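You operate a simulated robot arm through the tools that you are given. There is no shell and no other tool. Be economical: measure what you need, move in short steps, check, and stop when the job is done.

You are at the controls of a simulated two-armed robot. One attempt, no reset.

## Task
Hold the fine sieve, brush it clean and set it on the rail.
Fine: work on the bench; put the brush back; the drying rail is over the trough. Set down upright: scrubbing brush. What is to be rubbed or washed off counts as gone when no trace of it is left.

It is judged by the outcome, as a careful person would: the job done as asked, and still so three seconds after it is handed in. It fails if anything else is knocked over, pushed out of place, dropped, spilled or broken.

## Robot
Two 7-joint arms with two-finger parallel grippers on one trunk, on a base that drives. Base frame: it is fixed to the floor where the robot stands at the start and does not move with it; the origin is under the middle of the robot, x ahead of it, y to its left, z up; the surface under the hand at the start is at about z = 880. Readings come in mm, degrees, newtons and seconds.
The left shoulder is at the start at [70, 133, 1280], the right one opposite. With the tool pointing down near the work surface each hand reaches from about 100 to 640 mm from the robot's upright axis, wherever it stands, measured 20 degrees to its own side. Places, roughly: drying rail [700, -700, 1200]; sieve [-500, -1750, 1000]; top of the wash bench [500, 0, 900]. Payload 1.57 kg a hand.
Tool frame (each hand has its own): the origin (TCP) lies between the finger pads and is the grasp point; the fingertips stand 30 mm ahead of it; z points along the fingers, y is the line along which they close. The gripper opens to 80 mm. The fingers are 17 mm wide and 12 mm thick; the gripper's body (40 by 82 mm) begins 80 mm behind the TCP.
Orientation is that of the tool frame in the base frame, as a unit quaternion [x, y, z, w]. With the fingers straight down and closing along the base's y, the tool's x points along the base's -x, its y along +y and its z along -z.

## Interface
- The arms move only by the tool step_arm. It takes "left_series", "right_series" or both (then of equal length, played together; a hand with none holds still); each is a list of rows, each a list of 7 numbers: the shift along the base's x, y, z in units of 200 mm (1.0 is 200 mm), then the turn, a rotation vector about the base's x, y, z in units of 90 degrees (1.0 is 90 degrees), then the closure, from 0 (fully open) to 1 (shut). In form: [[x, y, z, wx, wy, wz, grip], ...]. A call has 1 to 10 rows; each row is the pose to reach, as a shift and turn from the pose commanded when the call began. A call with a number of a shift or a turn outside -1 to 1 is refused whole. A row lasts 0.2 s, in which the tool goes at most 50 mm and 8.6 degrees; a call with a longer step from one row to the next is refused whole, and so is a gripper value outside its range. A pose out of reach is approached as far as the arm can. The call stops where the force on the tool passes 90 N (or 10 N more than at its start, if that is more) or the arm is blocked; 0.2 s more then pass. The fingers move at their own pace (about 153 mm/s each) and stop on an object; they squeeze with about 21 N. The grip force told is the motor's: it shows also when the fingers shut on nothing. Time passes only in rows, and 0.2 s behind the last, so rows that repeat a pose let the fingers close. The reply holds the time, the measured pose of the TCP, the force on the tool along the base axes, the opening and the grip force, in the units named above and with some noise, with the torque about the TCP (base axes, N m) and any sound that the robot's microphone picked up.
- Cameras (640 x 400 px; columns grow to the right, rows downward): "scene" is now at [141.9, -5.9, 1518.5]; the picture's right is [-0.07, -1.00, 0.00], its down [-0.48, 0.03, -0.88] and it looks along [0.87, -0.06, -0.48] (base axes); focal length 214 px, centre (320, 200). "left" rides on the left gripper at [72, 7, -122] in its tool frame; the picture's right is [-0.09, 1.00, 0.00], its down [-0.84, -0.08, -0.54] and it looks along [-0.54, -0.05, 0.84] (tool axes); focal length 238 px, centre (320, 200). "right" rides on the right gripper at [72, -7, -122] in its tool frame; the picture's right is [0.09, 1.00, 0.00], its down [-0.84, 0.08, -0.54] and it looks along [-0.54, 0.05, 0.84] (tool axes); focal length 238 px, centre (320, 200). There is no depth. A picture from a camera that has moved, and an enlarged one, comes with that camera's place and axes in the base frame and with its lens.
- capture(camera): a new picture of that camera. No time passes.
- slide_trunk(by): slides the trunk up (or, below 0, down) by that many mm; the arms and the scene camera ride with it, the base frame stays. It gives what a move gives, with no picture.
- steer(legs): drives the robot by 1 to 6 legs, each [ahead, left, turn to the left] in mm, mm and degrees, along the robot's own axes; the way and the turn of a leg run together, so that a leg with both is an arc; at most 1500 mm and 180 degrees a leg. The arms and the cameras ride along, it lands a little off, and it stops where it bumps. It gives what a move gives.
- pan_tilt(pan, tilt): turns the head with the scene camera to pan (to the left, within 86 degrees either way) and tilt (down, from -29 to 69), counted from straight ahead of the robot. It gives what a move gives.
- inspect(camera, box): a new picture of the part [left, top, right, bottom] of that camera's present view, enlarged. No time passes.
- hand_in(): hands the job in; it is judged then, once.

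Work in short steps. Places have to be worked out from the pictures, the camera data and where the tool is seen: move nearer, look again, correct. Check each grasp and each placing, and mend what went wrong. You have 120 turns and 92 pictures in all, those below and enlarged ones among them. Open the grippers and draw the arms clear of the work before you hand the job in, unless the task says otherwise; then end with one line.

The tools are called after "Emit:" by a JSON object that holds its "api" and its "payload". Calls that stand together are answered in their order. step_arm: Moves the arms, as the interface text tells. Its arguments: {"type":"object","properties":{"left_series":{"type":"array","items":{"type":"array","items":{"type":"number"}}},"right_series":{"type":"array","items":{"type":"array","items":{"type":"number"}}}},"required":[]} The other tools are called the same way: slide_trunk (by) slides the trunk up or down; steer (legs) drives the base; pan_tilt (pan, tilt) turns the head that bears the scene camera; capture (camera) takes a picture; inspect (camera, box) takes an enlarged picture of a part of a camera's view; hand_in () hands the job in.

At the start:

```text
time: 0.0
left_tool_pos: [330.4, 11.8, 1443.5]
left_tcp_rot: [0.0, 1.0, -0.001, 0.001]
left_contact_force: [-0.7, 1.2, 0.2]
left_torque: [0.01, -0.01, 0.01]
left_width: 79.9
left_grip_force: 0.1
right_tool_pos: [370.7, -392.4, 1386.2]
right_tcp_rot: [-0.001, 1.0, 0.0, -0.001]
right_contact_force: [0.3, -1.0, -0.2]
right_torque: [0.0, -0.01, -0.02]
right_width: 80.0
right_grip_force: 0.0
trunk travel left (down, up): [-854.0, 86.0]
robot x, y, heading: [2.5, 0.7, -0.3]
head pan, tilt: [-4.0, 28.8]
```

scene: 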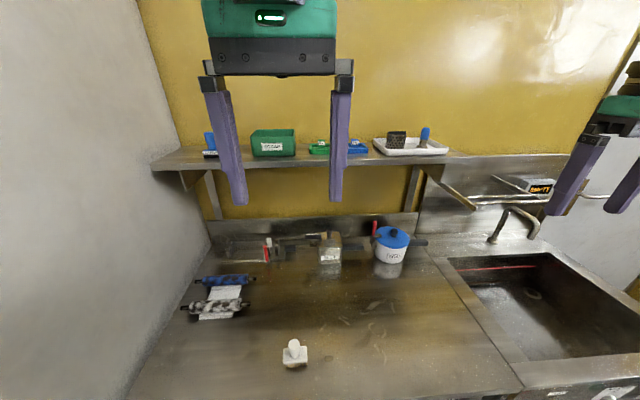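
right: 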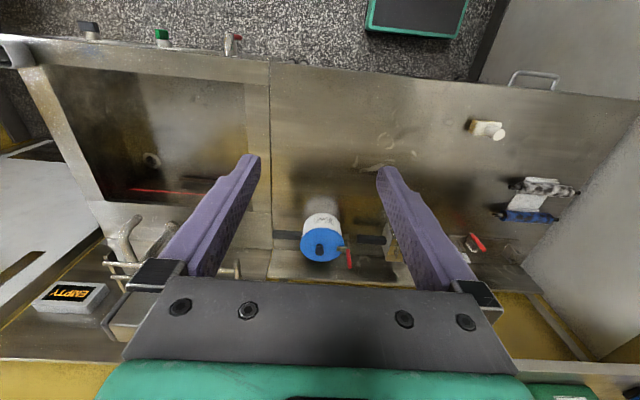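
left: 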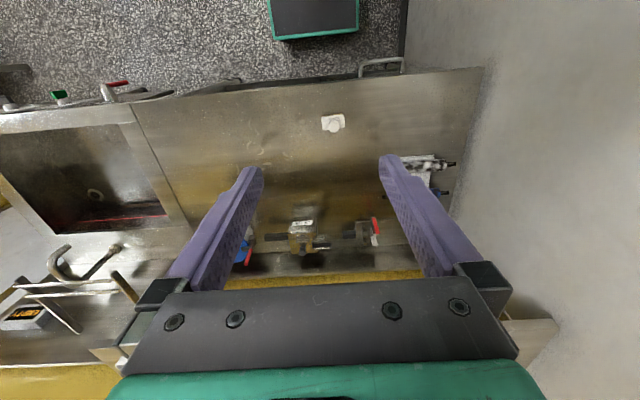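

The bench, shelf and trough are ahead, and the sieve is behind me to the right. I'll inspect the bench first, then pan right.

Emit:
{"api": "inspect", "payload": {"camera": "scene", "box": [150, 110, 470, 310]}}

Emit:
{"api": "pan_tilt", "payload": {"pan": -86, "tilt": 25}}

Emit:
{"api": "capture", "payload": {"camera": "scene"}}

```text
2.00 times, centred on (310, 210) of scene
camera zoom: at [141.9, -5.9, 1518.5], right [-0.07, -1.0, 0.0], down [-0.48, 0.03, -0.88], along [0.87, -0.06, -0.48], focal length 429 px, centre (340, 180)
```

zoom: 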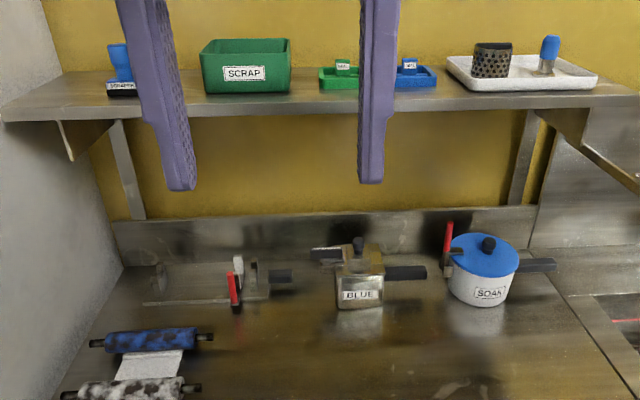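

```text
time: 1.6
left_tool_pos: [329.7, 10.6, 1444.6]
left_tcp_rot: [-0.002, 1.0, -0.001, 0.001]
left_contact_force: [0.0, -0.5, 0.7]
left_torque: [0.0, -0.03, -0.01]
left_width: 79.8
left_grip_force: 0.0
right_tool_pos: [370.7, -391.4, 1386.0]
right_tcp_rot: [0.001, 1.0, 0.0, -0.001]
right_contact_force: [0.4, 0.4, -0.3]
right_torque: [-0.01, -0.03, -0.03]
right_width: 79.8
right_grip_force: 0.2
trunk travel left (down, up): [-854.0, 86.0]
robot x, y, heading: [1.3, -2.0, -0.1]
head pan, tilt: [-85.9, 25.0]
```

```text
87 pictures are left
camera scene: at [57.8, -91.5, 1524.5], right [-1.0, -0.07, 0.0], down [-0.03, 0.42, -0.91], along [0.06, -0.9, -0.42], focal length 214 px, centre (320, 200)
```

scene: 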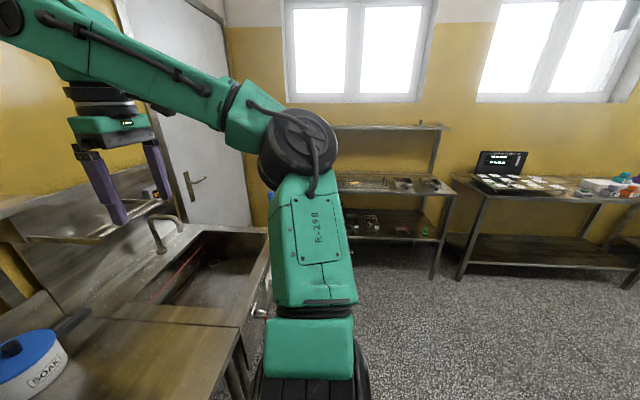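

The sieve should project near (405,175), on the rack's upper shelf, so I'll zoom in there.

Emit:
{"api": "inspect", "payload": {"camera": "scene", "box": [330, 110, 490, 250]}}

Emit:
{"api": "inspect", "payload": {"camera": "scene", "box": [460, 130, 640, 250]}}

```text
2.86 times, centred on (410, 180) of scene
camera zoom: at [57.8, -91.5, 1524.5], right [-1.0, -0.07, 0.0], down [-0.03, 0.42, -0.91], along [0.06, -0.9, -0.42], focal length 613 px, centre (63, 257)
```

zoom: 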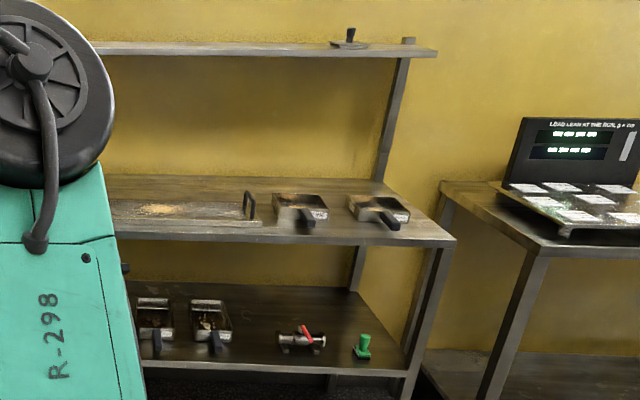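

```text
3.33 times, centred on (550, 190) of scene
camera zoom: at [57.8, -91.5, 1524.5], right [-1.0, -0.07, 0.0], down [-0.03, 0.42, -0.91], along [0.06, -0.9, -0.42], focal length 715 px, centre (-447, 233)
```

zoom: 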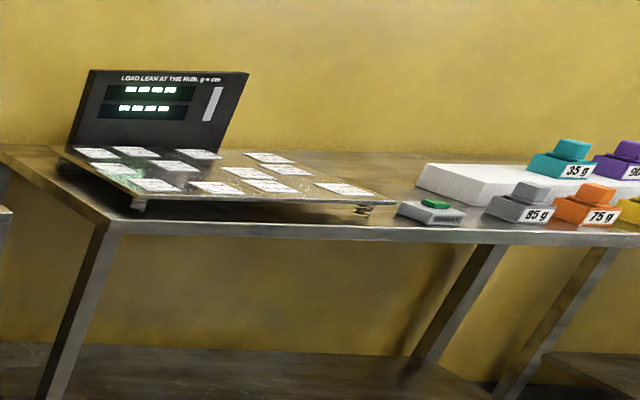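

Two handled items sit on the upper rack shelf and more on the lower one. I'll drive closer, facing the rack, to identify the fine sieve.

Emit:
{"api": "steer", "payload": {"legs": [[-400, 0, 0], [0, 0, -90], [500, 0, 0]]}}

Emit:
{"api": "pan_tilt", "payload": {"pan": 0, "tilt": 35}}

Emit:
{"api": "capture", "payload": {"camera": "scene"}}

```text
time: 10.4
left_tool_pos: [-388.8, -832.1, 1443.8]
left_tcp_rot: [0.708, 0.706, -0.002, 0.001]
left_contact_force: [-0.9, 0.1, 0.2]
left_torque: [-0.03, -0.07, -0.01]
left_width: 80.2
left_grip_force: 0.1
right_tool_pos: [-791.7, -871.1, 1386.7]
right_tcp_rot: [0.708, 0.706, 0.0, 0.0]
right_contact_force: [0.0, 0.5, 0.3]
right_torque: [0.01, -0.01, -0.02]
right_width: 80.2
right_grip_force: 0.1
trunk travel left (down, up): [-854.0, 86.0]
robot x, y, heading: [-398.9, -504.2, -90.3]
head pan, tilt: [-85.9, 25.0]
```

```text
time: 12.0
left_tool_pos: [-389.6, -834.4, 1442.8]
left_tcp_rot: [0.707, 0.707, -0.002, 0.0]
left_contact_force: [0.1, 0.2, 0.2]
left_torque: [0.01, -0.01, -0.02]
left_width: 79.8
left_grip_force: 0.0
right_tool_pos: [-793.2, -874.4, 1386.0]
right_tcp_rot: [0.709, 0.706, 0.001, 0.0]
right_contact_force: [-0.5, -0.1, 0.1]
right_torque: [0.01, -0.02, -0.01]
right_width: 80.0
right_grip_force: 0.0
trunk travel left (down, up): [-854.0, 86.0]
robot x, y, heading: [-397.4, -503.7, -90.3]
head pan, tilt: [0.0, 35.0]
```

```text
84 pictures are left
camera scene: at [-399.4, -642.4, 1508.8], right [-1.0, 0.0, 0.0], down [0.0, 0.57, -0.82], along [0.0, -0.82, -0.57], focal length 214 px, centre (320, 200)
```

scene: 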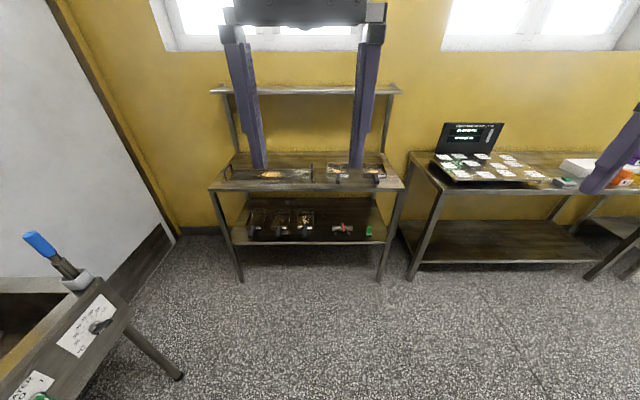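

Emit:
{"api": "inspect", "payload": {"camera": "scene", "box": [200, 140, 410, 250]}}

Emit:
{"api": "inspect", "payload": {"camera": "scene", "box": [300, 150, 410, 200]}}

Emit:
{"api": "inspect", "payload": {"camera": "scene", "box": [0, 220, 140, 400]}}

```text
3.05 times, centred on (305, 195) of scene
camera zoom: at [-399.4, -642.4, 1508.8], right [-1.0, 0.0, 0.0], down [0.0, 0.57, -0.82], along [0.0, -0.82, -0.57], focal length 654 px, centre (366, 215)
```

zoom: 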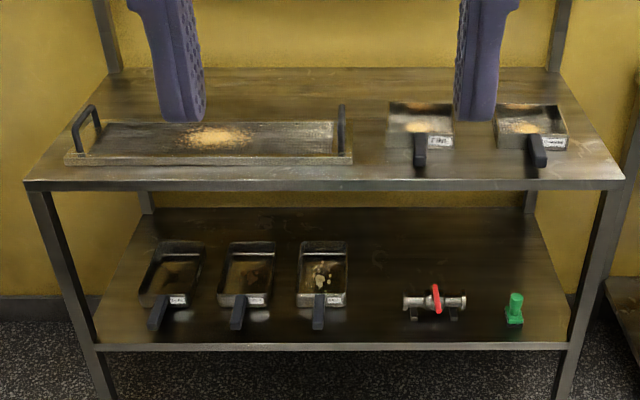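

```text
5.82 times, centred on (355, 175) of scene
camera zoom: at [-399.4, -642.4, 1508.8], right [-1.0, 0.0, 0.0], down [0.0, 0.57, -0.82], along [0.0, -0.82, -0.57], focal length 1248 px, centre (116, 346)
```

zoom: 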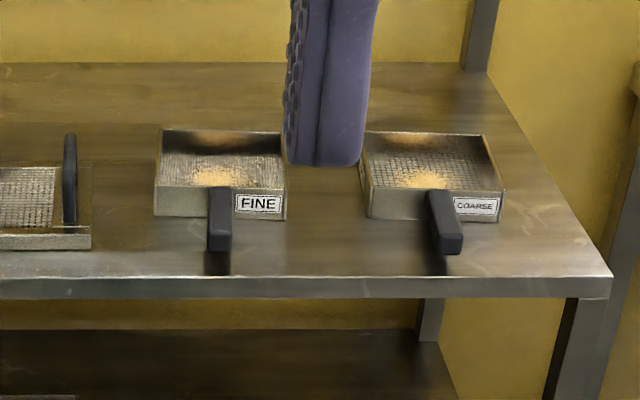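

```text
2.22 times, centred on (70, 310) of scene
camera zoom: at [-399.4, -642.4, 1508.8], right [-1.0, 0.0, 0.0], down [0.0, 0.57, -0.82], along [0.0, -0.82, -0.57], focal length 477 px, centre (876, -44)
```

zoom: 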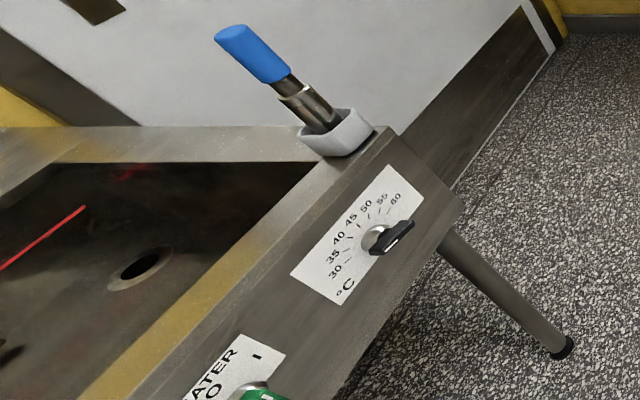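

The FINE sieve is on the upper shelf, left of COARSE, with its handle toward me at about x≈-482, y≈-1530. I'll drive closer so the right hand can reach it.

Emit:
{"api": "steer", "payload": {"legs": [[560, 70, 0]]}}

Emit:
{"api": "pan_tilt", "payload": {"pan": -10, "tilt": 45}}

Emit:
{"api": "capture", "payload": {"camera": "scene"}}

Emit:
{"api": "capture", "payload": {"camera": "right"}}

```text
time: 15.3
left_tool_pos: [-320.1, -1396.0, 1443.8]
left_tcp_rot: [0.706, 0.708, -0.002, 0.0]
left_contact_force: [-0.6, 0.3, -0.1]
left_torque: [-0.03, 0.03, -0.02]
left_width: 80.0
left_grip_force: 0.2
right_tool_pos: [-721.9, -1439.9, 1388.0]
right_tcp_rot: [0.707, 0.707, 0.0, 0.0]
right_contact_force: [0.0, 0.3, 0.2]
right_torque: [-0.03, 0.0, -0.02]
right_width: 80.0
right_grip_force: 0.0
trunk travel left (down, up): [-854.0, 86.0]
robot x, y, heading: [-334.1, -1067.6, -90.0]
head pan, tilt: [0.0, 35.0]
```

```text
time: 16.0
left_tool_pos: [-319.5, -1399.2, 1443.8]
left_tcp_rot: [0.707, 0.708, -0.001, 0.0]
left_contact_force: [-1.6, -0.6, 0.2]
left_torque: [-0.03, -0.02, 0.03]
left_width: 80.0
left_grip_force: 0.1
right_tool_pos: [-722.8, -1440.4, 1385.3]
right_tcp_rot: [0.707, 0.707, -0.001, 0.0]
right_contact_force: [-0.8, 0.4, 0.1]
right_torque: [0.01, 0.02, 0.01]
right_width: 79.8
right_grip_force: 0.0
trunk travel left (down, up): [-854.0, 86.0]
robot x, y, heading: [-328.7, -1072.7, -90.1]
head pan, tilt: [-10.0, 45.0]
```

```text
80 pictures are left
camera scene: at [-343.6, -1198.5, 1494.0], right [-0.99, 0.17, 0.0], down [0.12, 0.7, -0.71], along [-0.12, -0.7, -0.71], focal length 214 px, centre (320, 200)
```

scene: 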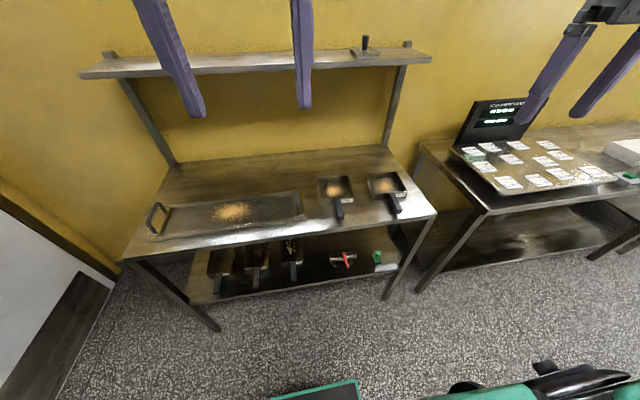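

```text
79 pictures are left
camera right: at [-728.4, -1367.4, 1508.5], right [1.0, 0.09, 0.0], down [0.08, -0.84, 0.54], along [0.05, -0.54, -0.84], focal length 238 px, centre (320, 200)
```

right: 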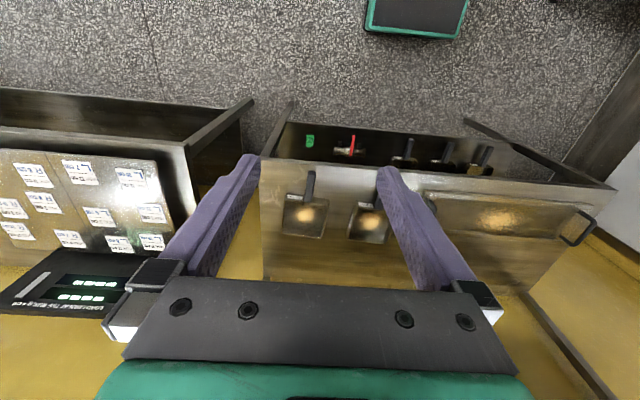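

Triangulating puts the fine sieve's mesh at about (-510,-1843,891) and its handle from y≈-1665 to -1770. I'll drive 220 mm closer and bring the right hand over the handle.

Emit:
{"api": "steer", "payload": {"legs": [[220, 0, 0]]}}

Emit:
{"api": "step_arm", "payload": {"right_series": [[0.2, 0, -0.15, 0, 0, 0, 0], [0.4, 0, -0.3, 0, 0, 0, 0], [0.6, 0, -0.45, 0, 0, 0, 0], [0.8, 0, -0.6, 0, 0, 0, 0], [0.95, 0, -0.8, 0, 0, 0, 0], [1, 0, -1, 0, 0, 0, 0]]}}

Emit:
{"api": "capture", "payload": {"camera": "right"}}

Emit:
{"api": "capture", "payload": {"camera": "scene"}}

```text
time: 17.7
left_tool_pos: [-319.1, -1614.4, 1445.4]
left_tcp_rot: [0.706, 0.708, -0.002, 0.001]
left_contact_force: [-0.5, 0.0, 0.4]
left_torque: [0.0, 0.01, -0.03]
left_width: 80.0
left_grip_force: 0.1
right_tool_pos: [-721.0, -1656.1, 1386.7]
right_tcp_rot: [0.707, 0.707, -0.002, 0.002]
right_contact_force: [-0.2, 0.5, -0.6]
right_torque: [-0.05, 0.02, -0.02]
right_width: 79.9
right_grip_force: 0.1
trunk travel left (down, up): [-854.0, 86.0]
robot x, y, heading: [-328.4, -1289.3, -89.9]
head pan, tilt: [-10.0, 45.0]
```

```text
time: 19.1
left_tool_pos: [-319.0, -1620.8, 1443.0]
left_tcp_rot: [0.707, 0.707, -0.001, 0.0]
left_contact_force: [0.1, 0.3, 0.1]
left_torque: [0.02, -0.04, 0.0]
left_width: 79.9
left_grip_force: 0.1
right_tool_pos: [-522.1, -1662.7, 1185.5]
right_tcp_rot: [0.707, 0.707, 0.001, 0.0]
right_contact_force: [1.2, 0.3, 0.3]
right_torque: [0.02, 0.05, 0.02]
right_width: 79.9
right_grip_force: 0.2
trunk travel left (down, up): [-854.0, 86.0]
robot x, y, heading: [-334.4, -1290.2, -90.1]
head pan, tilt: [-10.0, 45.0]
```

```text
78 pictures are left
camera right: at [-528.7, -1589.2, 1307.9], right [1.0, 0.09, 0.0], down [0.08, -0.84, 0.54], along [0.05, -0.54, -0.84], focal length 238 px, centre (320, 200)
```

right: 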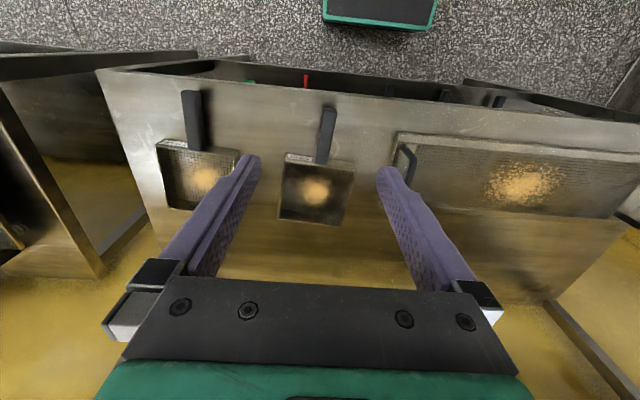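

```text
77 pictures are left
camera scene: at [-343.9, -1420.4, 1493.9], right [-0.98, 0.17, 0.0], down [0.12, 0.7, -0.71], along [-0.12, -0.7, -0.71], focal length 214 px, centre (320, 200)
```

scene: 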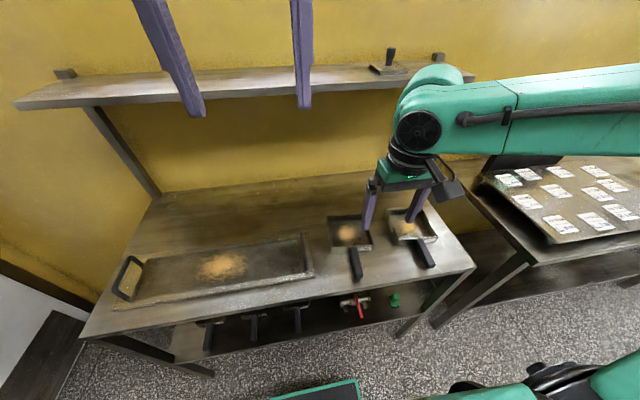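

The wrist view puts the handle from (-507,-1671) to (-513,-1766), yawed about -4°. I'll descend over it to z≈965 and look again.

Emit:
{"api": "step_arm", "payload": {"right_series": [[0.02, -0.15, -0.2, 0, 0, 0, 0], [0.04, -0.3, -0.4, 0, 0, -0.02, 0], [0.055, -0.385, -0.6, 0, 0, -0.05, 0], [0.055, -0.385, -0.8, 0, 0, -0.05, 0], [0.055, -0.385, -1, 0, 0, -0.05, 0]]}}

Emit:
{"api": "capture", "payload": {"camera": "right"}}

Emit:
{"api": "inspect", "payload": {"camera": "scene", "box": [280, 180, 440, 300]}}

```text
refused: row 1 steps farther than a row can; nothing moved
```

```text
76 pictures are left
camera right: at [-528.7, -1589.2, 1307.9], right [1.0, 0.09, 0.0], down [0.08, -0.84, 0.54], along [0.05, -0.54, -0.84], focal length 238 px, centre (320, 200)
```

right: 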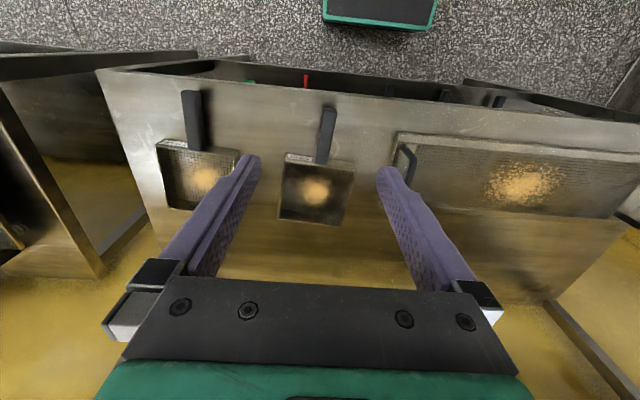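

```text
3.33 times, centred on (360, 240) of scene
camera zoom: at [-343.9, -1420.4, 1493.9], right [-0.98, 0.17, 0.0], down [0.12, 0.7, -0.71], along [-0.12, -0.7, -0.71], focal length 715 px, centre (187, 67)
```

zoom: 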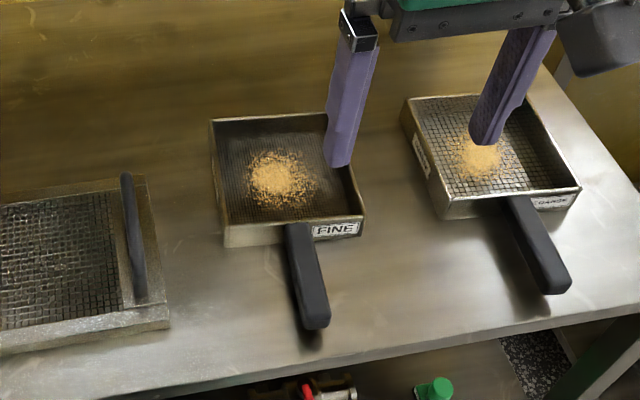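

The first step was too long, so I'll repeat the move with smaller rows.

Emit:
{"api": "step_arm", "payload": {"right_series": [[0.01, -0.12, -0.18, 0, 0, 0, 0], [0.03, -0.24, -0.36, 0, 0, -0.02, 0], [0.045, -0.36, -0.54, 0, 0, -0.05, 0], [0.055, -0.385, -0.76, 0, 0, -0.05, 0], [0.055, -0.385, -0.98, 0, 0, -0.05, 0]]}}

Emit:
{"api": "capture", "payload": {"camera": "right"}}

Emit:
{"api": "inspect", "payload": {"camera": "scene", "box": [280, 180, 440, 300]}}

```text
time: 20.3
left_tool_pos: [-319.5, -1620.4, 1442.4]
left_tcp_rot: [0.707, 0.708, 0.0, -0.001]
left_contact_force: [-0.3, 0.0, 1.1]
left_torque: [0.0, -0.02, -0.02]
left_width: 79.9
left_grip_force: 0.0
right_tool_pos: [-512.4, -1738.4, 988.6]
right_tcp_rot: [0.734, 0.679, 0.0, 0.0]
right_contact_force: [0.4, -0.1, -0.1]
right_torque: [0.03, -0.01, -0.01]
right_width: 79.9
right_grip_force: 0.1
trunk travel left (down, up): [-854.0, 86.0]
robot x, y, heading: [-330.9, -1290.7, -90.1]
head pan, tilt: [-10.0, 45.0]
```

```text
74 pictures are left
camera right: at [-513.2, -1665.6, 1111.5], right [1.0, 0.01, 0.0], down [0.01, -0.84, 0.54], along [0.01, -0.54, -0.84], focal length 238 px, centre (320, 200)
```

right: 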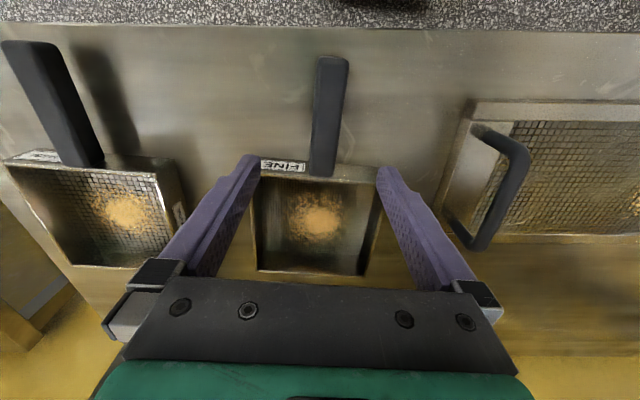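

```text
3.33 times, centred on (360, 240) of scene
camera zoom: at [-343.9, -1421.0, 1493.9], right [-0.98, 0.17, 0.0], down [0.12, 0.7, -0.71], along [-0.12, -0.7, -0.71], focal length 715 px, centre (187, 67)
```

zoom: 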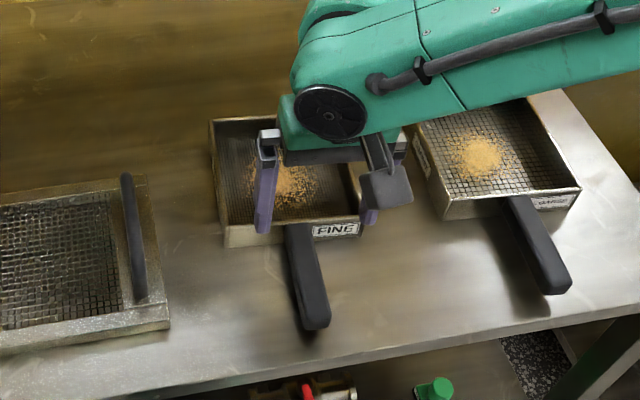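

The handle top triangulates to z≈913 and its centreline is at x≈-508. I'll go down to TCP z≈915 and check the clearance.

Emit:
{"api": "step_arm", "payload": {"right_series": [[0.02, 0, -0.15, 0, 0, 0, 0], [0.022, 0, -0.28, 0, 0, 0, 0], [0.022, 0, -0.365, 0, 0, 0, 0]]}}

Emit:
{"api": "capture", "payload": {"camera": "right"}}

Emit:
{"api": "inspect", "payload": {"camera": "scene", "box": [300, 200, 420, 290]}}

```text
time: 21.1
left_tool_pos: [-317.8, -1618.5, 1443.7]
left_tcp_rot: [0.707, 0.708, -0.001, 0.0]
left_contact_force: [0.4, 0.8, 0.1]
left_torque: [-0.05, -0.02, 0.02]
left_width: 79.9
left_grip_force: 0.1
right_tool_pos: [-514.6, -1729.4, 926.9]
right_tcp_rot: [0.734, 0.679, -0.001, 0.001]
right_contact_force: [-0.8, 0.5, -0.1]
right_torque: [0.02, -0.01, 0.02]
right_width: 79.8
right_grip_force: 0.1
right hand out of reach, approached as far as the arm can: row 3
trunk travel left (down, up): [-854.0, 86.0]
robot x, y, heading: [-332.0, -1288.8, -90.0]
head pan, tilt: [-10.0, 45.0]
```

```text
72 pictures are left
camera right: at [-514.8, -1655.7, 1049.6], right [1.0, 0.01, 0.0], down [0.01, -0.84, 0.54], along [0.01, -0.54, -0.84], focal length 238 px, centre (320, 200)
```

right: 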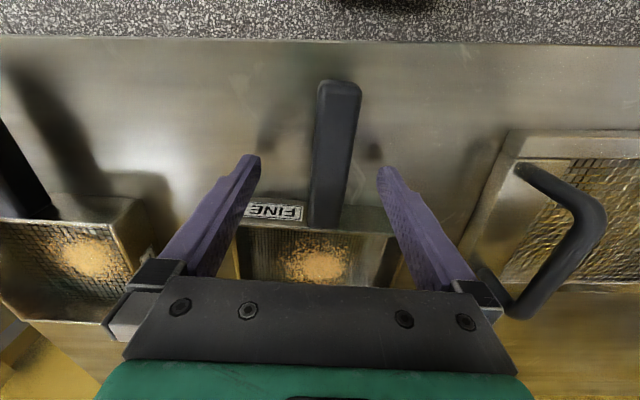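

```text
4.44 times, centred on (360, 245) of scene
camera zoom: at [-343.7, -1418.8, 1494.0], right [-0.98, 0.17, 0.0], down [0.12, 0.7, -0.71], along [-0.12, -0.7, -0.71], focal length 953 px, centre (142, 0)
```

zoom: 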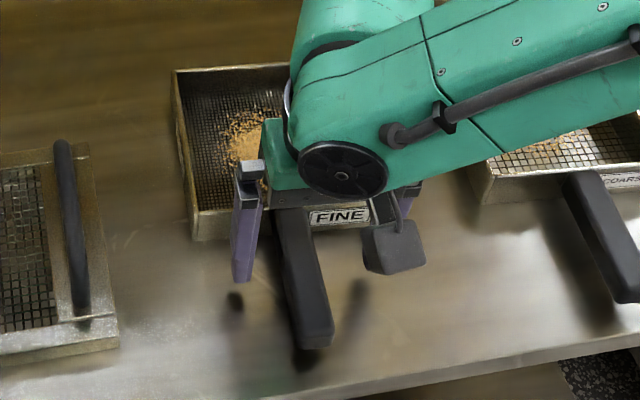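

The arm has run out of reach, so I'll raise the hand, lower the trunk 120 mm and come back to the handle.

Emit:
{"api": "step_arm", "payload": {"right_series": [[0, 0, 0.2, 0, 0, 0, 0], [0, 0, 0.4, 0, 0, 0, 0], [0, 0, 0.6, 0, 0, 0, 0], [0, 0, 0.75, 0, 0, 0, 0]]}}

Emit:
{"api": "slide_trunk", "payload": {"by": -120}}

```text
time: 22.1
left_tool_pos: [-318.3, -1618.4, 1443.1]
left_tcp_rot: [0.707, 0.707, -0.001, 0.0]
left_contact_force: [0.2, 1.0, 0.3]
left_torque: [0.0, 0.0, -0.01]
left_width: 80.1
left_grip_force: 0.1
right_tool_pos: [-511.6, -1728.6, 1078.0]
right_tcp_rot: [0.734, 0.68, 0.0, 0.001]
right_contact_force: [-0.4, -0.1, 0.4]
right_torque: [0.01, 0.0, -0.01]
right_width: 80.1
right_grip_force: 0.0
trunk travel left (down, up): [-854.0, 86.0]
robot x, y, heading: [-328.9, -1289.1, -90.2]
head pan, tilt: [-10.0, 45.0]
```

```text
time: 23.6
left_tool_pos: [-318.6, -1618.6, 1323.4]
left_tcp_rot: [0.706, 0.708, -0.001, 0.0]
left_contact_force: [-0.1, 0.0, -0.6]
left_torque: [0.0, -0.02, -0.01]
left_width: 79.9
left_grip_force: 0.2
right_tool_pos: [-512.6, -1730.1, 957.2]
right_tcp_rot: [0.734, 0.679, 0.001, 0.0]
right_contact_force: [-0.5, -0.7, 0.2]
right_torque: [-0.01, 0.0, -0.01]
right_width: 79.8
right_grip_force: 0.1
trunk travel left (down, up): [-734.0, 206.0]
robot x, y, heading: [-328.0, -1291.8, -90.1]
head pan, tilt: [-10.0, 45.0]
```

Now I'll go down to z≈912 at y≈-1738 and x≈-508.

Emit:
{"api": "step_arm", "payload": {"right_series": [[0.02, -0.04, -0.1, 0, 0, 0, 0], [0.022, -0.04, -0.18, 0, 0, 0, 0], [0.022, -0.04, -0.225, 0, 0, 0, 0]]}}

Emit:
{"api": "inspect", "payload": {"camera": "scene", "box": [300, 170, 420, 260]}}

```text
time: 24.4
left_tool_pos: [-318.9, -1620.8, 1323.6]
left_tcp_rot: [0.707, 0.707, -0.002, 0.0]
left_contact_force: [0.8, 0.4, 0.8]
left_torque: [0.01, 0.01, 0.0]
left_width: 79.8
left_grip_force: 0.0
right_tool_pos: [-507.4, -1737.3, 913.0]
right_tcp_rot: [0.734, 0.679, -0.001, 0.0]
right_contact_force: [-0.2, 0.1, 0.1]
right_torque: [0.01, 0.02, -0.01]
right_width: 80.1
right_grip_force: 0.1
trunk travel left (down, up): [-734.0, 206.0]
robot x, y, heading: [-329.1, -1291.1, -90.2]
head pan, tilt: [-10.0, 45.0]
```

```text
4.44 times, centred on (360, 215) of scene
camera zoom: at [-343.5, -1419.3, 1374.0], right [-0.98, 0.17, 0.0], down [0.12, 0.7, -0.71], along [-0.12, -0.7, -0.71], focal length 953 px, centre (142, 133)
```

zoom: 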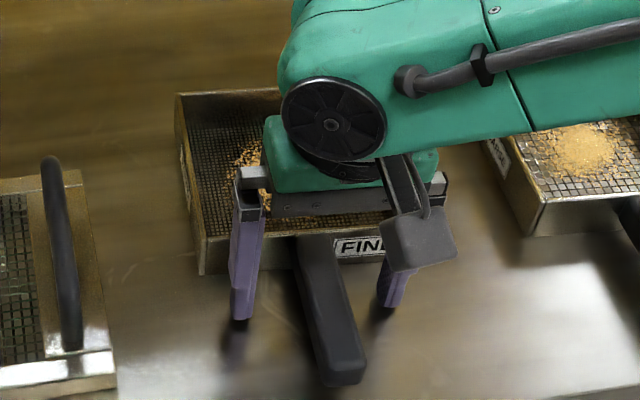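

The fingertips straddle the handle just above the shelf, so I'll close on it.

Emit:
{"api": "step_arm", "payload": {"right_series": [[0, 0, 0, 0, 0, 0, 0.5], [0, 0, 0, 0, 0, 0, 1], [0, 0, 0, 0, 0, 0, 1], [0, 0, 0, 0, 0, 0, 1]]}}

Emit:
{"api": "capture", "payload": {"camera": "right"}}

```text
time: 25.4
left_tool_pos: [-317.9, -1620.3, 1323.8]
left_tcp_rot: [0.707, 0.708, -0.001, 0.001]
left_contact_force: [0.0, 0.4, -0.3]
left_torque: [0.0, -0.01, 0.01]
left_width: 80.1
left_grip_force: 0.0
right_tool_pos: [-508.1, -1737.0, 912.6]
right_tcp_rot: [0.734, 0.679, 0.0, -0.001]
right_contact_force: [-0.2, -0.6, -0.8]
right_torque: [0.11, 0.01, 0.03]
right_width: 23.8
right_grip_force: 21.0
trunk travel left (down, up): [-734.0, 206.0]
robot x, y, heading: [-326.9, -1290.6, -89.6]
head pan, tilt: [-10.0, 45.0]
```

```text
69 pictures are left
camera right: at [-508.5, -1664.4, 1035.0], right [1.0, 0.01, 0.0], down [0.01, -0.84, 0.54], along [0.01, -0.54, -0.84], focal length 238 px, centre (320, 200)
```

right: 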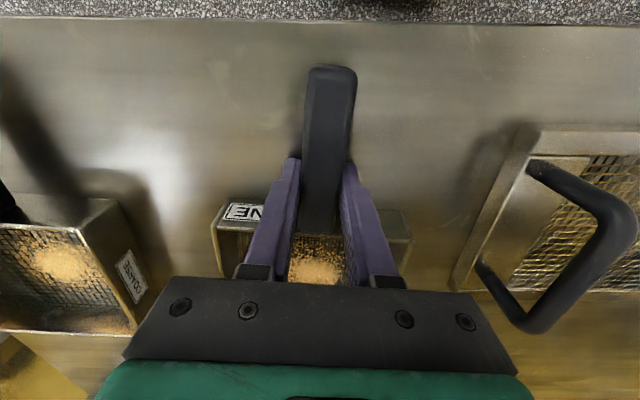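

The grip is firm at 23.8 mm. I'll lift straight up slowly and check for slip and sag.

Emit:
{"api": "step_arm", "payload": {"right_series": [[0, 0, 0.05, 0, 0, 0, 1], [0, 0, 0.15, 0, 0, 0, 1], [0, 0, 0.3, 0, 0, 0, 1], [0, 0, 0.45, 0, 0, 0, 1], [0, 0, 0.6, 0, 0, 0, 1]]}}

Emit:
{"api": "capture", "payload": {"camera": "scene"}}

```text
time: 26.6
left_tool_pos: [-318.1, -1618.1, 1324.0]
left_tcp_rot: [0.706, 0.708, -0.002, 0.0]
left_contact_force: [-0.1, -0.8, 0.3]
left_torque: [-0.03, -0.02, 0.01]
left_width: 79.9
left_grip_force: 0.1
right_tool_pos: [-508.3, -1736.7, 1033.1]
right_tcp_rot: [0.734, 0.679, -0.001, 0.001]
right_contact_force: [0.1, 0.8, -1.5]
right_torque: [0.09, -0.04, 0.02]
right_width: 23.7
right_grip_force: 21.6
trunk travel left (down, up): [-734.0, 206.0]
robot x, y, heading: [-331.4, -1289.0, -90.1]
head pan, tilt: [-10.0, 45.0]
```

```text
68 pictures are left
camera scene: at [-343.2, -1419.2, 1374.0], right [-0.98, 0.17, 0.0], down [0.12, 0.7, -0.71], along [-0.12, -0.7, -0.71], focal length 214 px, centre (320, 200)
```

scene: 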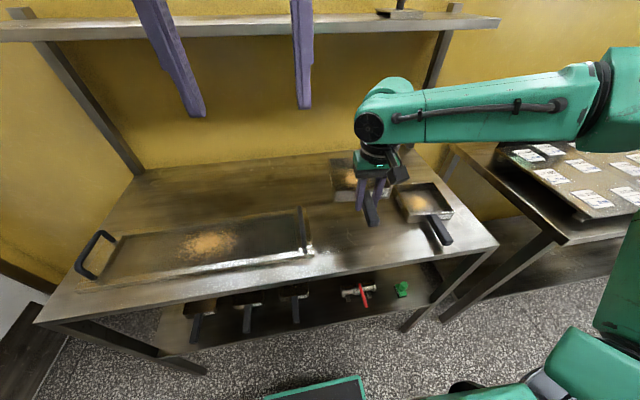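

The sieve is held level. I'll back away from the rack, raise the hand and return to the bench.

Emit:
{"api": "steer", "payload": {"legs": [[-500, 0, 0]]}}

Emit:
{"api": "step_arm", "payload": {"right_series": [[0, 0.15, 0.15, 0, 0, 0, 1], [0, 0.3, 0.3, 0, 0, 0, 1], [0, 0.45, 0.45, 0, 0, 0, 1], [0, 0.6, 0.6, 0, 0, 0, 1]]}}

Emit:
{"api": "steer", "payload": {"legs": [[-500, 0, 0], [0, 0, 90]]}}

Emit:
{"api": "pan_tilt", "payload": {"pan": -10, "tilt": 30}}

Emit:
{"api": "capture", "payload": {"camera": "scene"}}

```text
time: 29.5
left_tool_pos: [-318.1, -1125.0, 1323.4]
left_tcp_rot: [0.706, 0.709, -0.001, -0.001]
left_contact_force: [0.5, -0.5, -0.2]
left_torque: [0.0, -0.01, -0.04]
left_width: 79.9
left_grip_force: 0.1
right_tool_pos: [-507.2, -1241.2, 1032.8]
right_tcp_rot: [0.734, 0.679, 0.001, 0.0]
right_contact_force: [0.1, 0.8, -2.0]
right_torque: [0.07, -0.01, 0.0]
right_width: 23.6
right_grip_force: 21.0
trunk travel left (down, up): [-734.0, 206.0]
robot x, y, heading: [-329.4, -789.5, -89.8]
head pan, tilt: [-10.0, 45.0]
```

```text
time: 30.5
left_tool_pos: [-318.4, -1121.9, 1322.8]
left_tcp_rot: [0.706, 0.709, -0.002, 0.001]
left_contact_force: [-0.1, 0.3, 0.3]
left_torque: [-0.01, -0.04, 0.01]
left_width: 80.0
left_grip_force: 0.0
right_tool_pos: [-509.5, -1119.0, 1153.7]
right_tcp_rot: [0.733, 0.68, 0.0, 0.001]
right_contact_force: [-0.3, 0.9, -1.4]
right_torque: [0.06, 0.01, -0.02]
right_width: 23.8
right_grip_force: 21.3
trunk travel left (down, up): [-734.0, 206.0]
robot x, y, heading: [-331.3, -794.9, -90.0]
head pan, tilt: [-10.0, 45.0]
```

```text
time: 37.3
left_tool_pos: [-2.5, -278.4, 1322.9]
left_tcp_rot: [-0.003, 1.0, -0.001, 0.001]
left_contact_force: [-0.2, 0.0, 0.0]
left_torque: [-0.04, 0.02, 0.02]
left_width: 79.8
left_grip_force: 0.0
right_tool_pos: [-2.5, -469.8, 1154.8]
right_tcp_rot: [0.037, 0.999, 0.0, 0.001]
right_contact_force: [0.1, -0.4, -1.3]
right_torque: [0.01, 0.1, -0.01]
right_width: 23.7
right_grip_force: 21.2
trunk travel left (down, up): [-734.0, 206.0]
robot x, y, heading: [-329.7, -290.2, 0.4]
head pan, tilt: [-10.0, 45.0]
```

```text
time: 38.1
left_tool_pos: [-1.5, -278.3, 1323.3]
left_tcp_rot: [-0.003, 1.0, -0.001, 0.001]
left_contact_force: [0.7, -0.2, 0.1]
left_torque: [-0.02, 0.01, -0.01]
left_width: 79.6
left_grip_force: 0.0
right_tool_pos: [-4.0, -468.5, 1152.3]
right_tcp_rot: [0.037, 0.999, 0.0, 0.0]
right_contact_force: [0.3, -0.7, -1.6]
right_torque: [-0.01, 0.11, 0.0]
right_width: 23.6
right_grip_force: 20.8
trunk travel left (down, up): [-734.0, 206.0]
robot x, y, heading: [-329.3, -292.4, 0.1]
head pan, tilt: [-10.0, 30.0]
```

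```text
67 pictures are left
camera scene: at [-191.2, -306.3, 1396.5], right [-0.17, -0.99, 0.0], down [-0.49, 0.08, -0.87], along [0.85, -0.15, -0.5], focal length 214 px, centre (320, 200)
```

scene: 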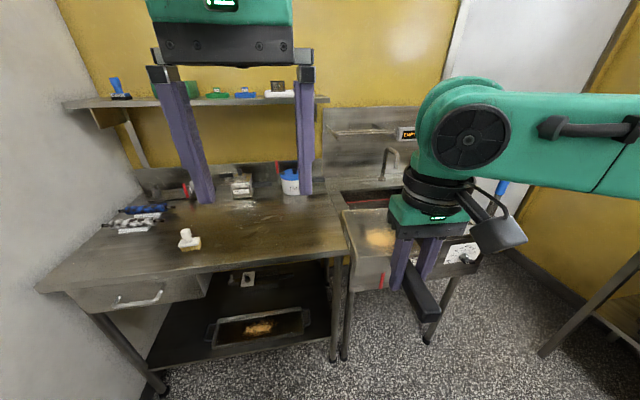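

Now I'll look at the brush candidates on the bench, the shelf and the trough corner, and at the rail.

Emit:
{"api": "inspect", "payload": {"camera": "scene", "box": [90, 60, 340, 260]}}

Emit:
{"api": "inspect", "payload": {"camera": "scene", "box": [310, 90, 430, 190]}}

Emit:
{"api": "inspect", "payload": {"camera": "scene", "box": [160, 210, 220, 260]}}

```text
2.00 times, centred on (215, 160) of scene
camera zoom: at [-191.2, -306.3, 1396.5], right [-0.17, -0.99, 0.0], down [-0.49, 0.08, -0.87], along [0.85, -0.15, -0.5], focal length 429 px, centre (530, 280)
```

zoom: 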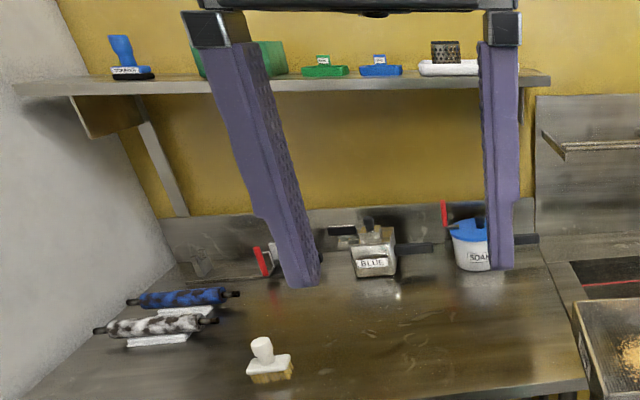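

```text
4.00 times, centred on (370, 140) of scene
camera zoom: at [-191.2, -306.3, 1396.5], right [-0.17, -0.99, 0.0], down [-0.49, 0.08, -0.87], along [0.85, -0.15, -0.5], focal length 858 px, centre (120, 440)
```

zoom: 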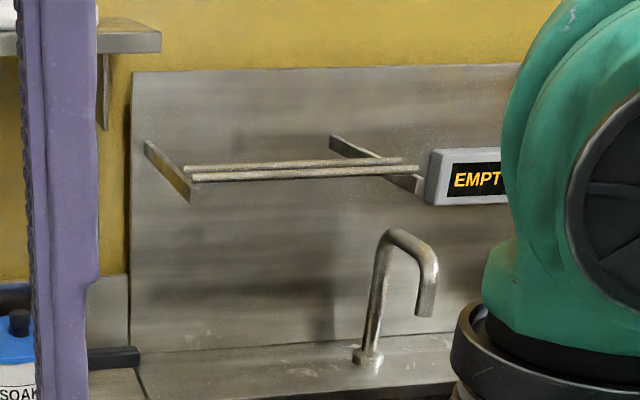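

```text
8.00 times, centred on (190, 235) of scene
camera zoom: at [-191.2, -306.3, 1396.5], right [-0.17, -0.99, 0.0], down [-0.49, 0.08, -0.87], along [0.85, -0.15, -0.5], focal length 1716 px, centre (1360, -80)
```

zoom: 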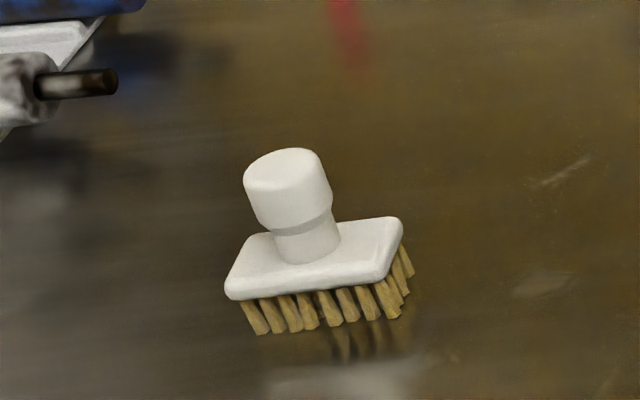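

The white knobbed block is the scrubbing brush, at about (436,38), and the rail is a pair of bars above the trough. I'll drive back to the start position.

Emit:
{"api": "steer", "payload": {"legs": [[0, 292, 0], [325, 0, 0]]}}

Emit:
{"api": "pan_tilt", "payload": {"pan": 0, "tilt": 50}}

Emit:
{"api": "capture", "payload": {"camera": "scene"}}

Emit:
{"api": "capture", "payload": {"camera": "left"}}

Emit:
{"api": "capture", "payload": {"camera": "right"}}

```text
time: 41.8
left_tool_pos: [320.4, 11.9, 1324.4]
left_tcp_rot: [-0.004, 1.0, -0.001, 0.002]
left_contact_force: [-0.3, 0.0, -0.4]
left_torque: [-0.01, 0.0, -0.03]
left_width: 79.7
left_grip_force: 0.1
right_tool_pos: [320.0, -177.4, 1154.5]
right_tcp_rot: [0.037, 0.999, 0.0, 0.001]
right_contact_force: [0.1, 0.4, -0.4]
right_torque: [0.03, 0.1, 0.0]
right_width: 23.6
right_grip_force: 20.9
trunk travel left (down, up): [-734.0, 206.0]
robot x, y, heading: [-7.4, -0.9, 0.6]
head pan, tilt: [-10.0, 30.0]
```

```text
time: 42.6
left_tool_pos: [324.1, 12.2, 1323.7]
left_tcp_rot: [-0.004, 1.0, 0.0, 0.001]
left_contact_force: [-0.7, 0.4, 0.3]
left_torque: [0.0, 0.03, 0.02]
left_width: 80.2
left_grip_force: 0.1
right_tool_pos: [321.8, -178.2, 1152.6]
right_tcp_rot: [0.037, 0.999, 0.0, 0.0]
right_contact_force: [0.9, 0.2, -0.6]
right_torque: [0.01, 0.05, -0.01]
right_width: 23.7
right_grip_force: 21.4
trunk travel left (down, up): [-734.0, 206.0]
robot x, y, heading: [-6.6, -0.9, 0.2]
head pan, tilt: [0.0, 50.0]
```

```text
63 pictures are left
camera scene: at [121.7, 0.3, 1367.0], right [0.01, -1.0, 0.0], down [-0.77, 0.0, -0.64], along [0.64, 0.0, -0.77], focal length 214 px, centre (320, 200)
```

scene: 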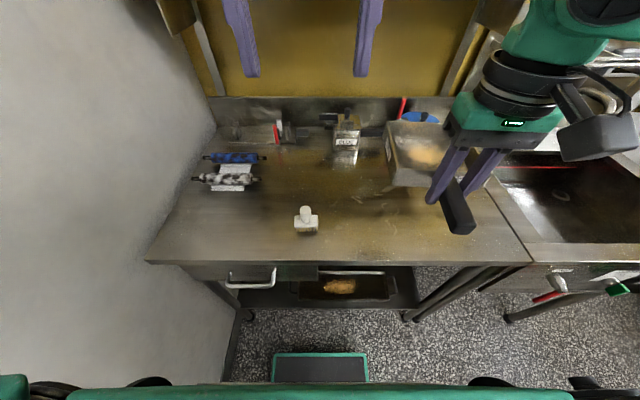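

```text
62 pictures are left
camera left: at [249.6, 18.6, 1445.7], right [0.09, 1.0, 0.0], down [0.84, -0.07, 0.54], along [0.54, -0.05, -0.84], focal length 238 px, centre (320, 200)
```

left: 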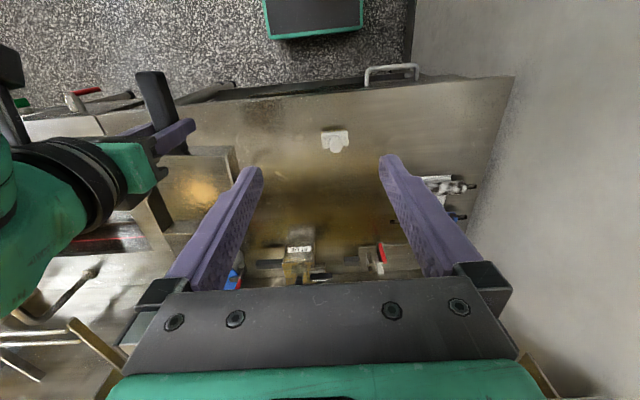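

```text
61 pictures are left
camera right: at [249.6, -178.1, 1275.2], right [-0.02, 1.0, 0.0], down [0.84, 0.02, 0.54], along [0.54, 0.01, -0.84], focal length 238 px, centre (320, 200)
```

right: 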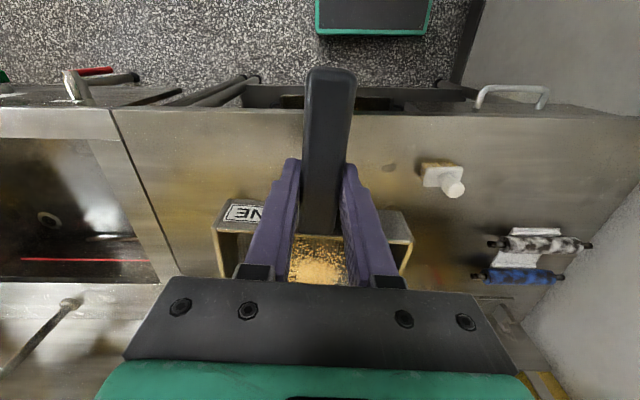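

The bench front edge is at x≈334 and the brush is at about (438,36). I'll lower the sieve onto the clear bench with its mesh near (505,-120), so I can regrasp it tilted and leave room for the brushing hand.

Emit:
{"api": "step_arm", "payload": {"right_series": [[0.08, 0.05, -0.12, 0, 0, 0.02, 1], [0.18, 0.12, -0.25, 0, 0, 0.04, 1], [0.28, 0.2, -0.38, 0, 0, 0.05, 1], [0.36, 0.27, -0.52, 0, 0, 0.05, 1], [0.4, 0.29, -0.7, 0, 0, 0.05, 1], [0.4, 0.29, -0.85, 0, 0, 0.05, 1], [0.4, 0.29, -1, 0, 0, 0.05, 1]]}}

Emit:
{"api": "capture", "payload": {"camera": "scene"}}

```text
time: 44.2
left_tool_pos: [323.0, 12.7, 1323.4]
left_tcp_rot: [-0.003, 1.0, -0.001, 0.001]
left_contact_force: [0.6, -0.1, 0.8]
left_torque: [-0.03, 0.02, -0.01]
left_width: 80.1
left_grip_force: 0.0
right_tool_pos: [401.3, -120.4, 951.6]
right_tcp_rot: [-0.003, 1.0, 0.001, 0.001]
right_contact_force: [1.1, -0.4, -1.9]
right_torque: [0.02, 0.08, 0.0]
right_width: 23.7
right_grip_force: 20.9
trunk travel left (down, up): [-734.0, 206.0]
robot x, y, heading: [-8.0, -3.2, 0.4]
head pan, tilt: [0.0, 50.0]
```

```text
60 pictures are left
camera scene: at [121.8, 0.4, 1367.0], right [0.01, -1.0, 0.0], down [-0.77, 0.0, -0.64], along [0.64, 0.0, -0.77], focal length 214 px, centre (320, 200)
```

scene: 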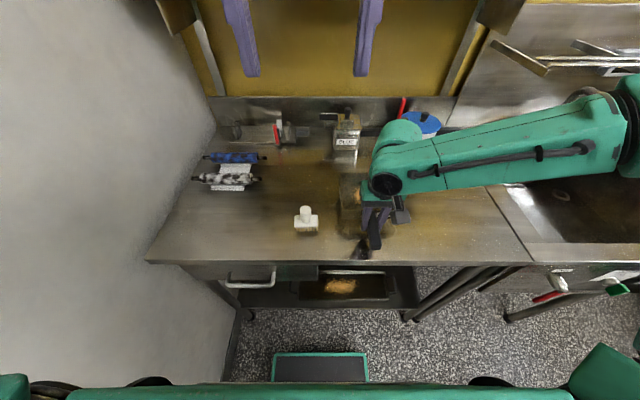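

Now I'll lower in small steps and watch the force for bench contact.

Emit:
{"api": "step_arm", "payload": {"right_series": [[0, 0, -0.05, 0, 0, 0, 1], [0, 0, -0.1, 0, 0, 0, 1], [0, 0, -0.13, 0, 0, 0, 1], [0, 0, -0.15, 0, 0, 0, 1]]}}

Emit:
{"api": "inspect", "payload": {"camera": "scene", "box": [290, 160, 450, 270]}}

```text
time: 45.2
left_tool_pos: [323.4, 12.6, 1324.1]
left_tcp_rot: [-0.003, 1.0, -0.001, 0.001]
left_contact_force: [0.0, 0.3, 0.1]
left_torque: [0.03, 0.01, -0.01]
left_width: 80.2
left_grip_force: 0.1
right_tool_pos: [401.7, -119.8, 921.9]
right_tcp_rot: [-0.002, 1.0, 0.0, 0.0]
right_contact_force: [-0.2, -0.9, -1.5]
right_torque: [0.02, 0.08, -0.01]
right_width: 23.7
right_grip_force: 21.3
trunk travel left (down, up): [-734.0, 206.0]
robot x, y, heading: [-4.7, 1.8, 0.3]
head pan, tilt: [0.0, 50.0]
```

```text
3.64 times, centred on (370, 215) of scene
camera zoom: at [121.1, 0.4, 1367.0], right [0.01, -1.0, 0.0], down [-0.77, 0.0, -0.64], along [0.64, 0.0, -0.77], focal length 780 px, centre (138, 146)
```

zoom: 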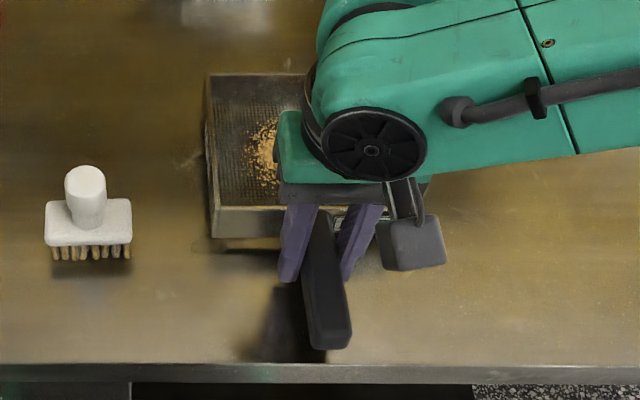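

There's no contact yet at 922, so I'll continue gently.

Emit:
{"api": "step_arm", "payload": {"right_series": [[0, 0, -0.02, 0, 0, 0, 1], [0, 0, -0.03, 0, 0, 0, 1], [0, 0, -0.04, 0, 0, 0, 1], [0, 0, -0.048, 0, 0, 0, 1]]}}

```text
time: 46.2
left_tool_pos: [322.6, 11.8, 1324.1]
left_tcp_rot: [-0.004, 1.0, -0.001, 0.002]
left_contact_force: [0.1, -0.4, 1.0]
left_torque: [0.02, -0.03, 0.0]
left_width: 80.0
left_grip_force: 0.1
right_tool_pos: [401.1, -119.3, 912.5]
right_tcp_rot: [-0.002, 1.0, 0.0, 0.0]
right_contact_force: [-0.1, 0.0, -2.3]
right_torque: [0.03, 0.07, 0.02]
right_width: 23.5
right_grip_force: 21.5
trunk travel left (down, up): [-734.0, 206.0]
robot x, y, heading: [-6.4, -3.3, 0.3]
head pan, tilt: [0.0, 50.0]
```

Emit:
{"api": "step_arm", "payload": {"right_series": [[0, 0, -0.01, 0, 0, 0, 1], [0, 0, -0.02, 0, 0, 0, 1], [0, 0, -0.03, 0, 0, 0, 1]]}}

Emit:
{"api": "inspect", "payload": {"camera": "scene", "box": [320, 170, 420, 260]}}

```text
time: 47.0
left_tool_pos: [319.7, 13.4, 1325.2]
left_tcp_rot: [-0.003, 1.0, -0.001, 0.003]
left_contact_force: [-0.2, 0.2, 0.1]
left_torque: [-0.03, 0.0, 0.0]
left_width: 80.3
left_grip_force: 0.0
right_tool_pos: [399.7, -118.4, 909.5]
right_tcp_rot: [-0.002, 1.0, 0.0, 0.004]
right_contact_force: [0.9, -5.0, 25.9]
right_torque: [-0.07, 0.24, -0.02]
right_width: 23.7
right_grip_force: 20.9
trunk travel left (down, up): [-734.0, 206.0]
robot x, y, heading: [-7.5, -4.7, 0.4]
head pan, tilt: [0.0, 50.0]
```

```text
4.44 times, centred on (370, 215) of scene
camera zoom: at [117.4, 0.3, 1367.8], right [0.01, -1.0, 0.0], down [-0.76, 0.0, -0.64], along [0.64, 0.0, -0.76], focal length 953 px, centre (98, 133)
```

zoom: 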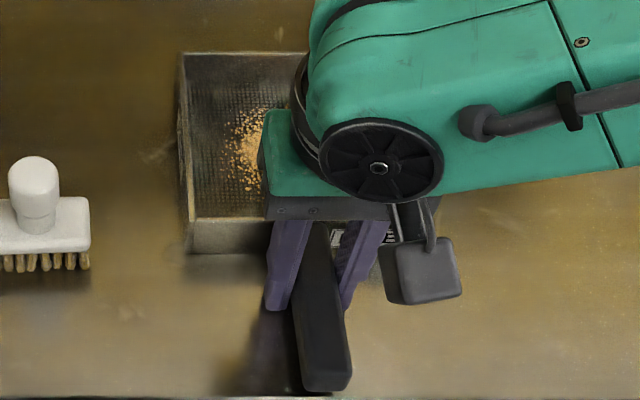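

There's contact at about 909.5 with 26 N. I'll back off 2 mm, open, and raise the right hand to regrasp tilted.

Emit:
{"api": "step_arm", "payload": {"right_series": [[0, 0, 0.012, 0, 0, 0, 1], [0, 0, 0.015, 0, 0, 0, 0.7], [0, 0, 0.015, 0, 0, 0, 0.3], [0, 0, 0.015, 0, 0, 0, 0.3], [0, 0, 0.15, 0, 0, 0, 0.3], [0, 0, 0.3, 0, 0, 0, 0.3], [-0.05, 0, 0.45, 0, 0, 0, 0.3]]}}

Emit:
{"api": "capture", "payload": {"camera": "right"}}

```text
time: 48.6
left_tool_pos: [320.1, 12.4, 1323.6]
left_tcp_rot: [-0.004, 1.0, -0.002, 0.001]
left_contact_force: [0.5, 0.5, 0.2]
left_torque: [0.0, -0.04, -0.01]
left_width: 80.0
left_grip_force: 0.1
right_tool_pos: [389.5, -117.1, 998.1]
right_tcp_rot: [-0.002, 1.0, 0.0, 0.0]
right_contact_force: [0.0, 0.8, 0.2]
right_torque: [0.04, -0.04, -0.01]
right_width: 56.0
right_grip_force: 0.0
trunk travel left (down, up): [-734.0, 206.0]
robot x, y, heading: [-7.7, -0.2, 0.3]
head pan, tilt: [0.0, 50.0]
```

```text
57 pictures are left
camera right: at [317.3, -124.7, 1120.5], right [-0.1, 1.0, 0.0], down [0.84, 0.08, 0.54], along [0.54, 0.05, -0.84], focal length 238 px, centre (320, 200)
```

right: 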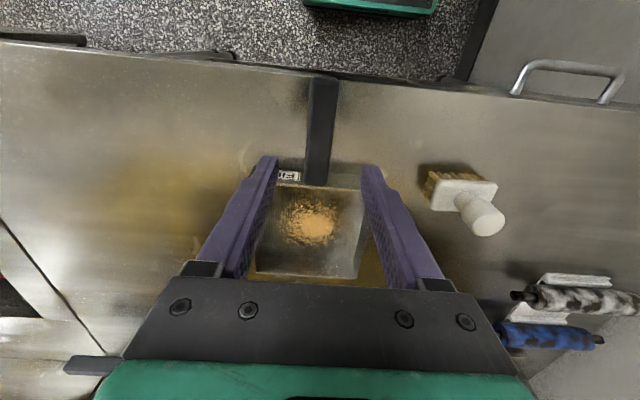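

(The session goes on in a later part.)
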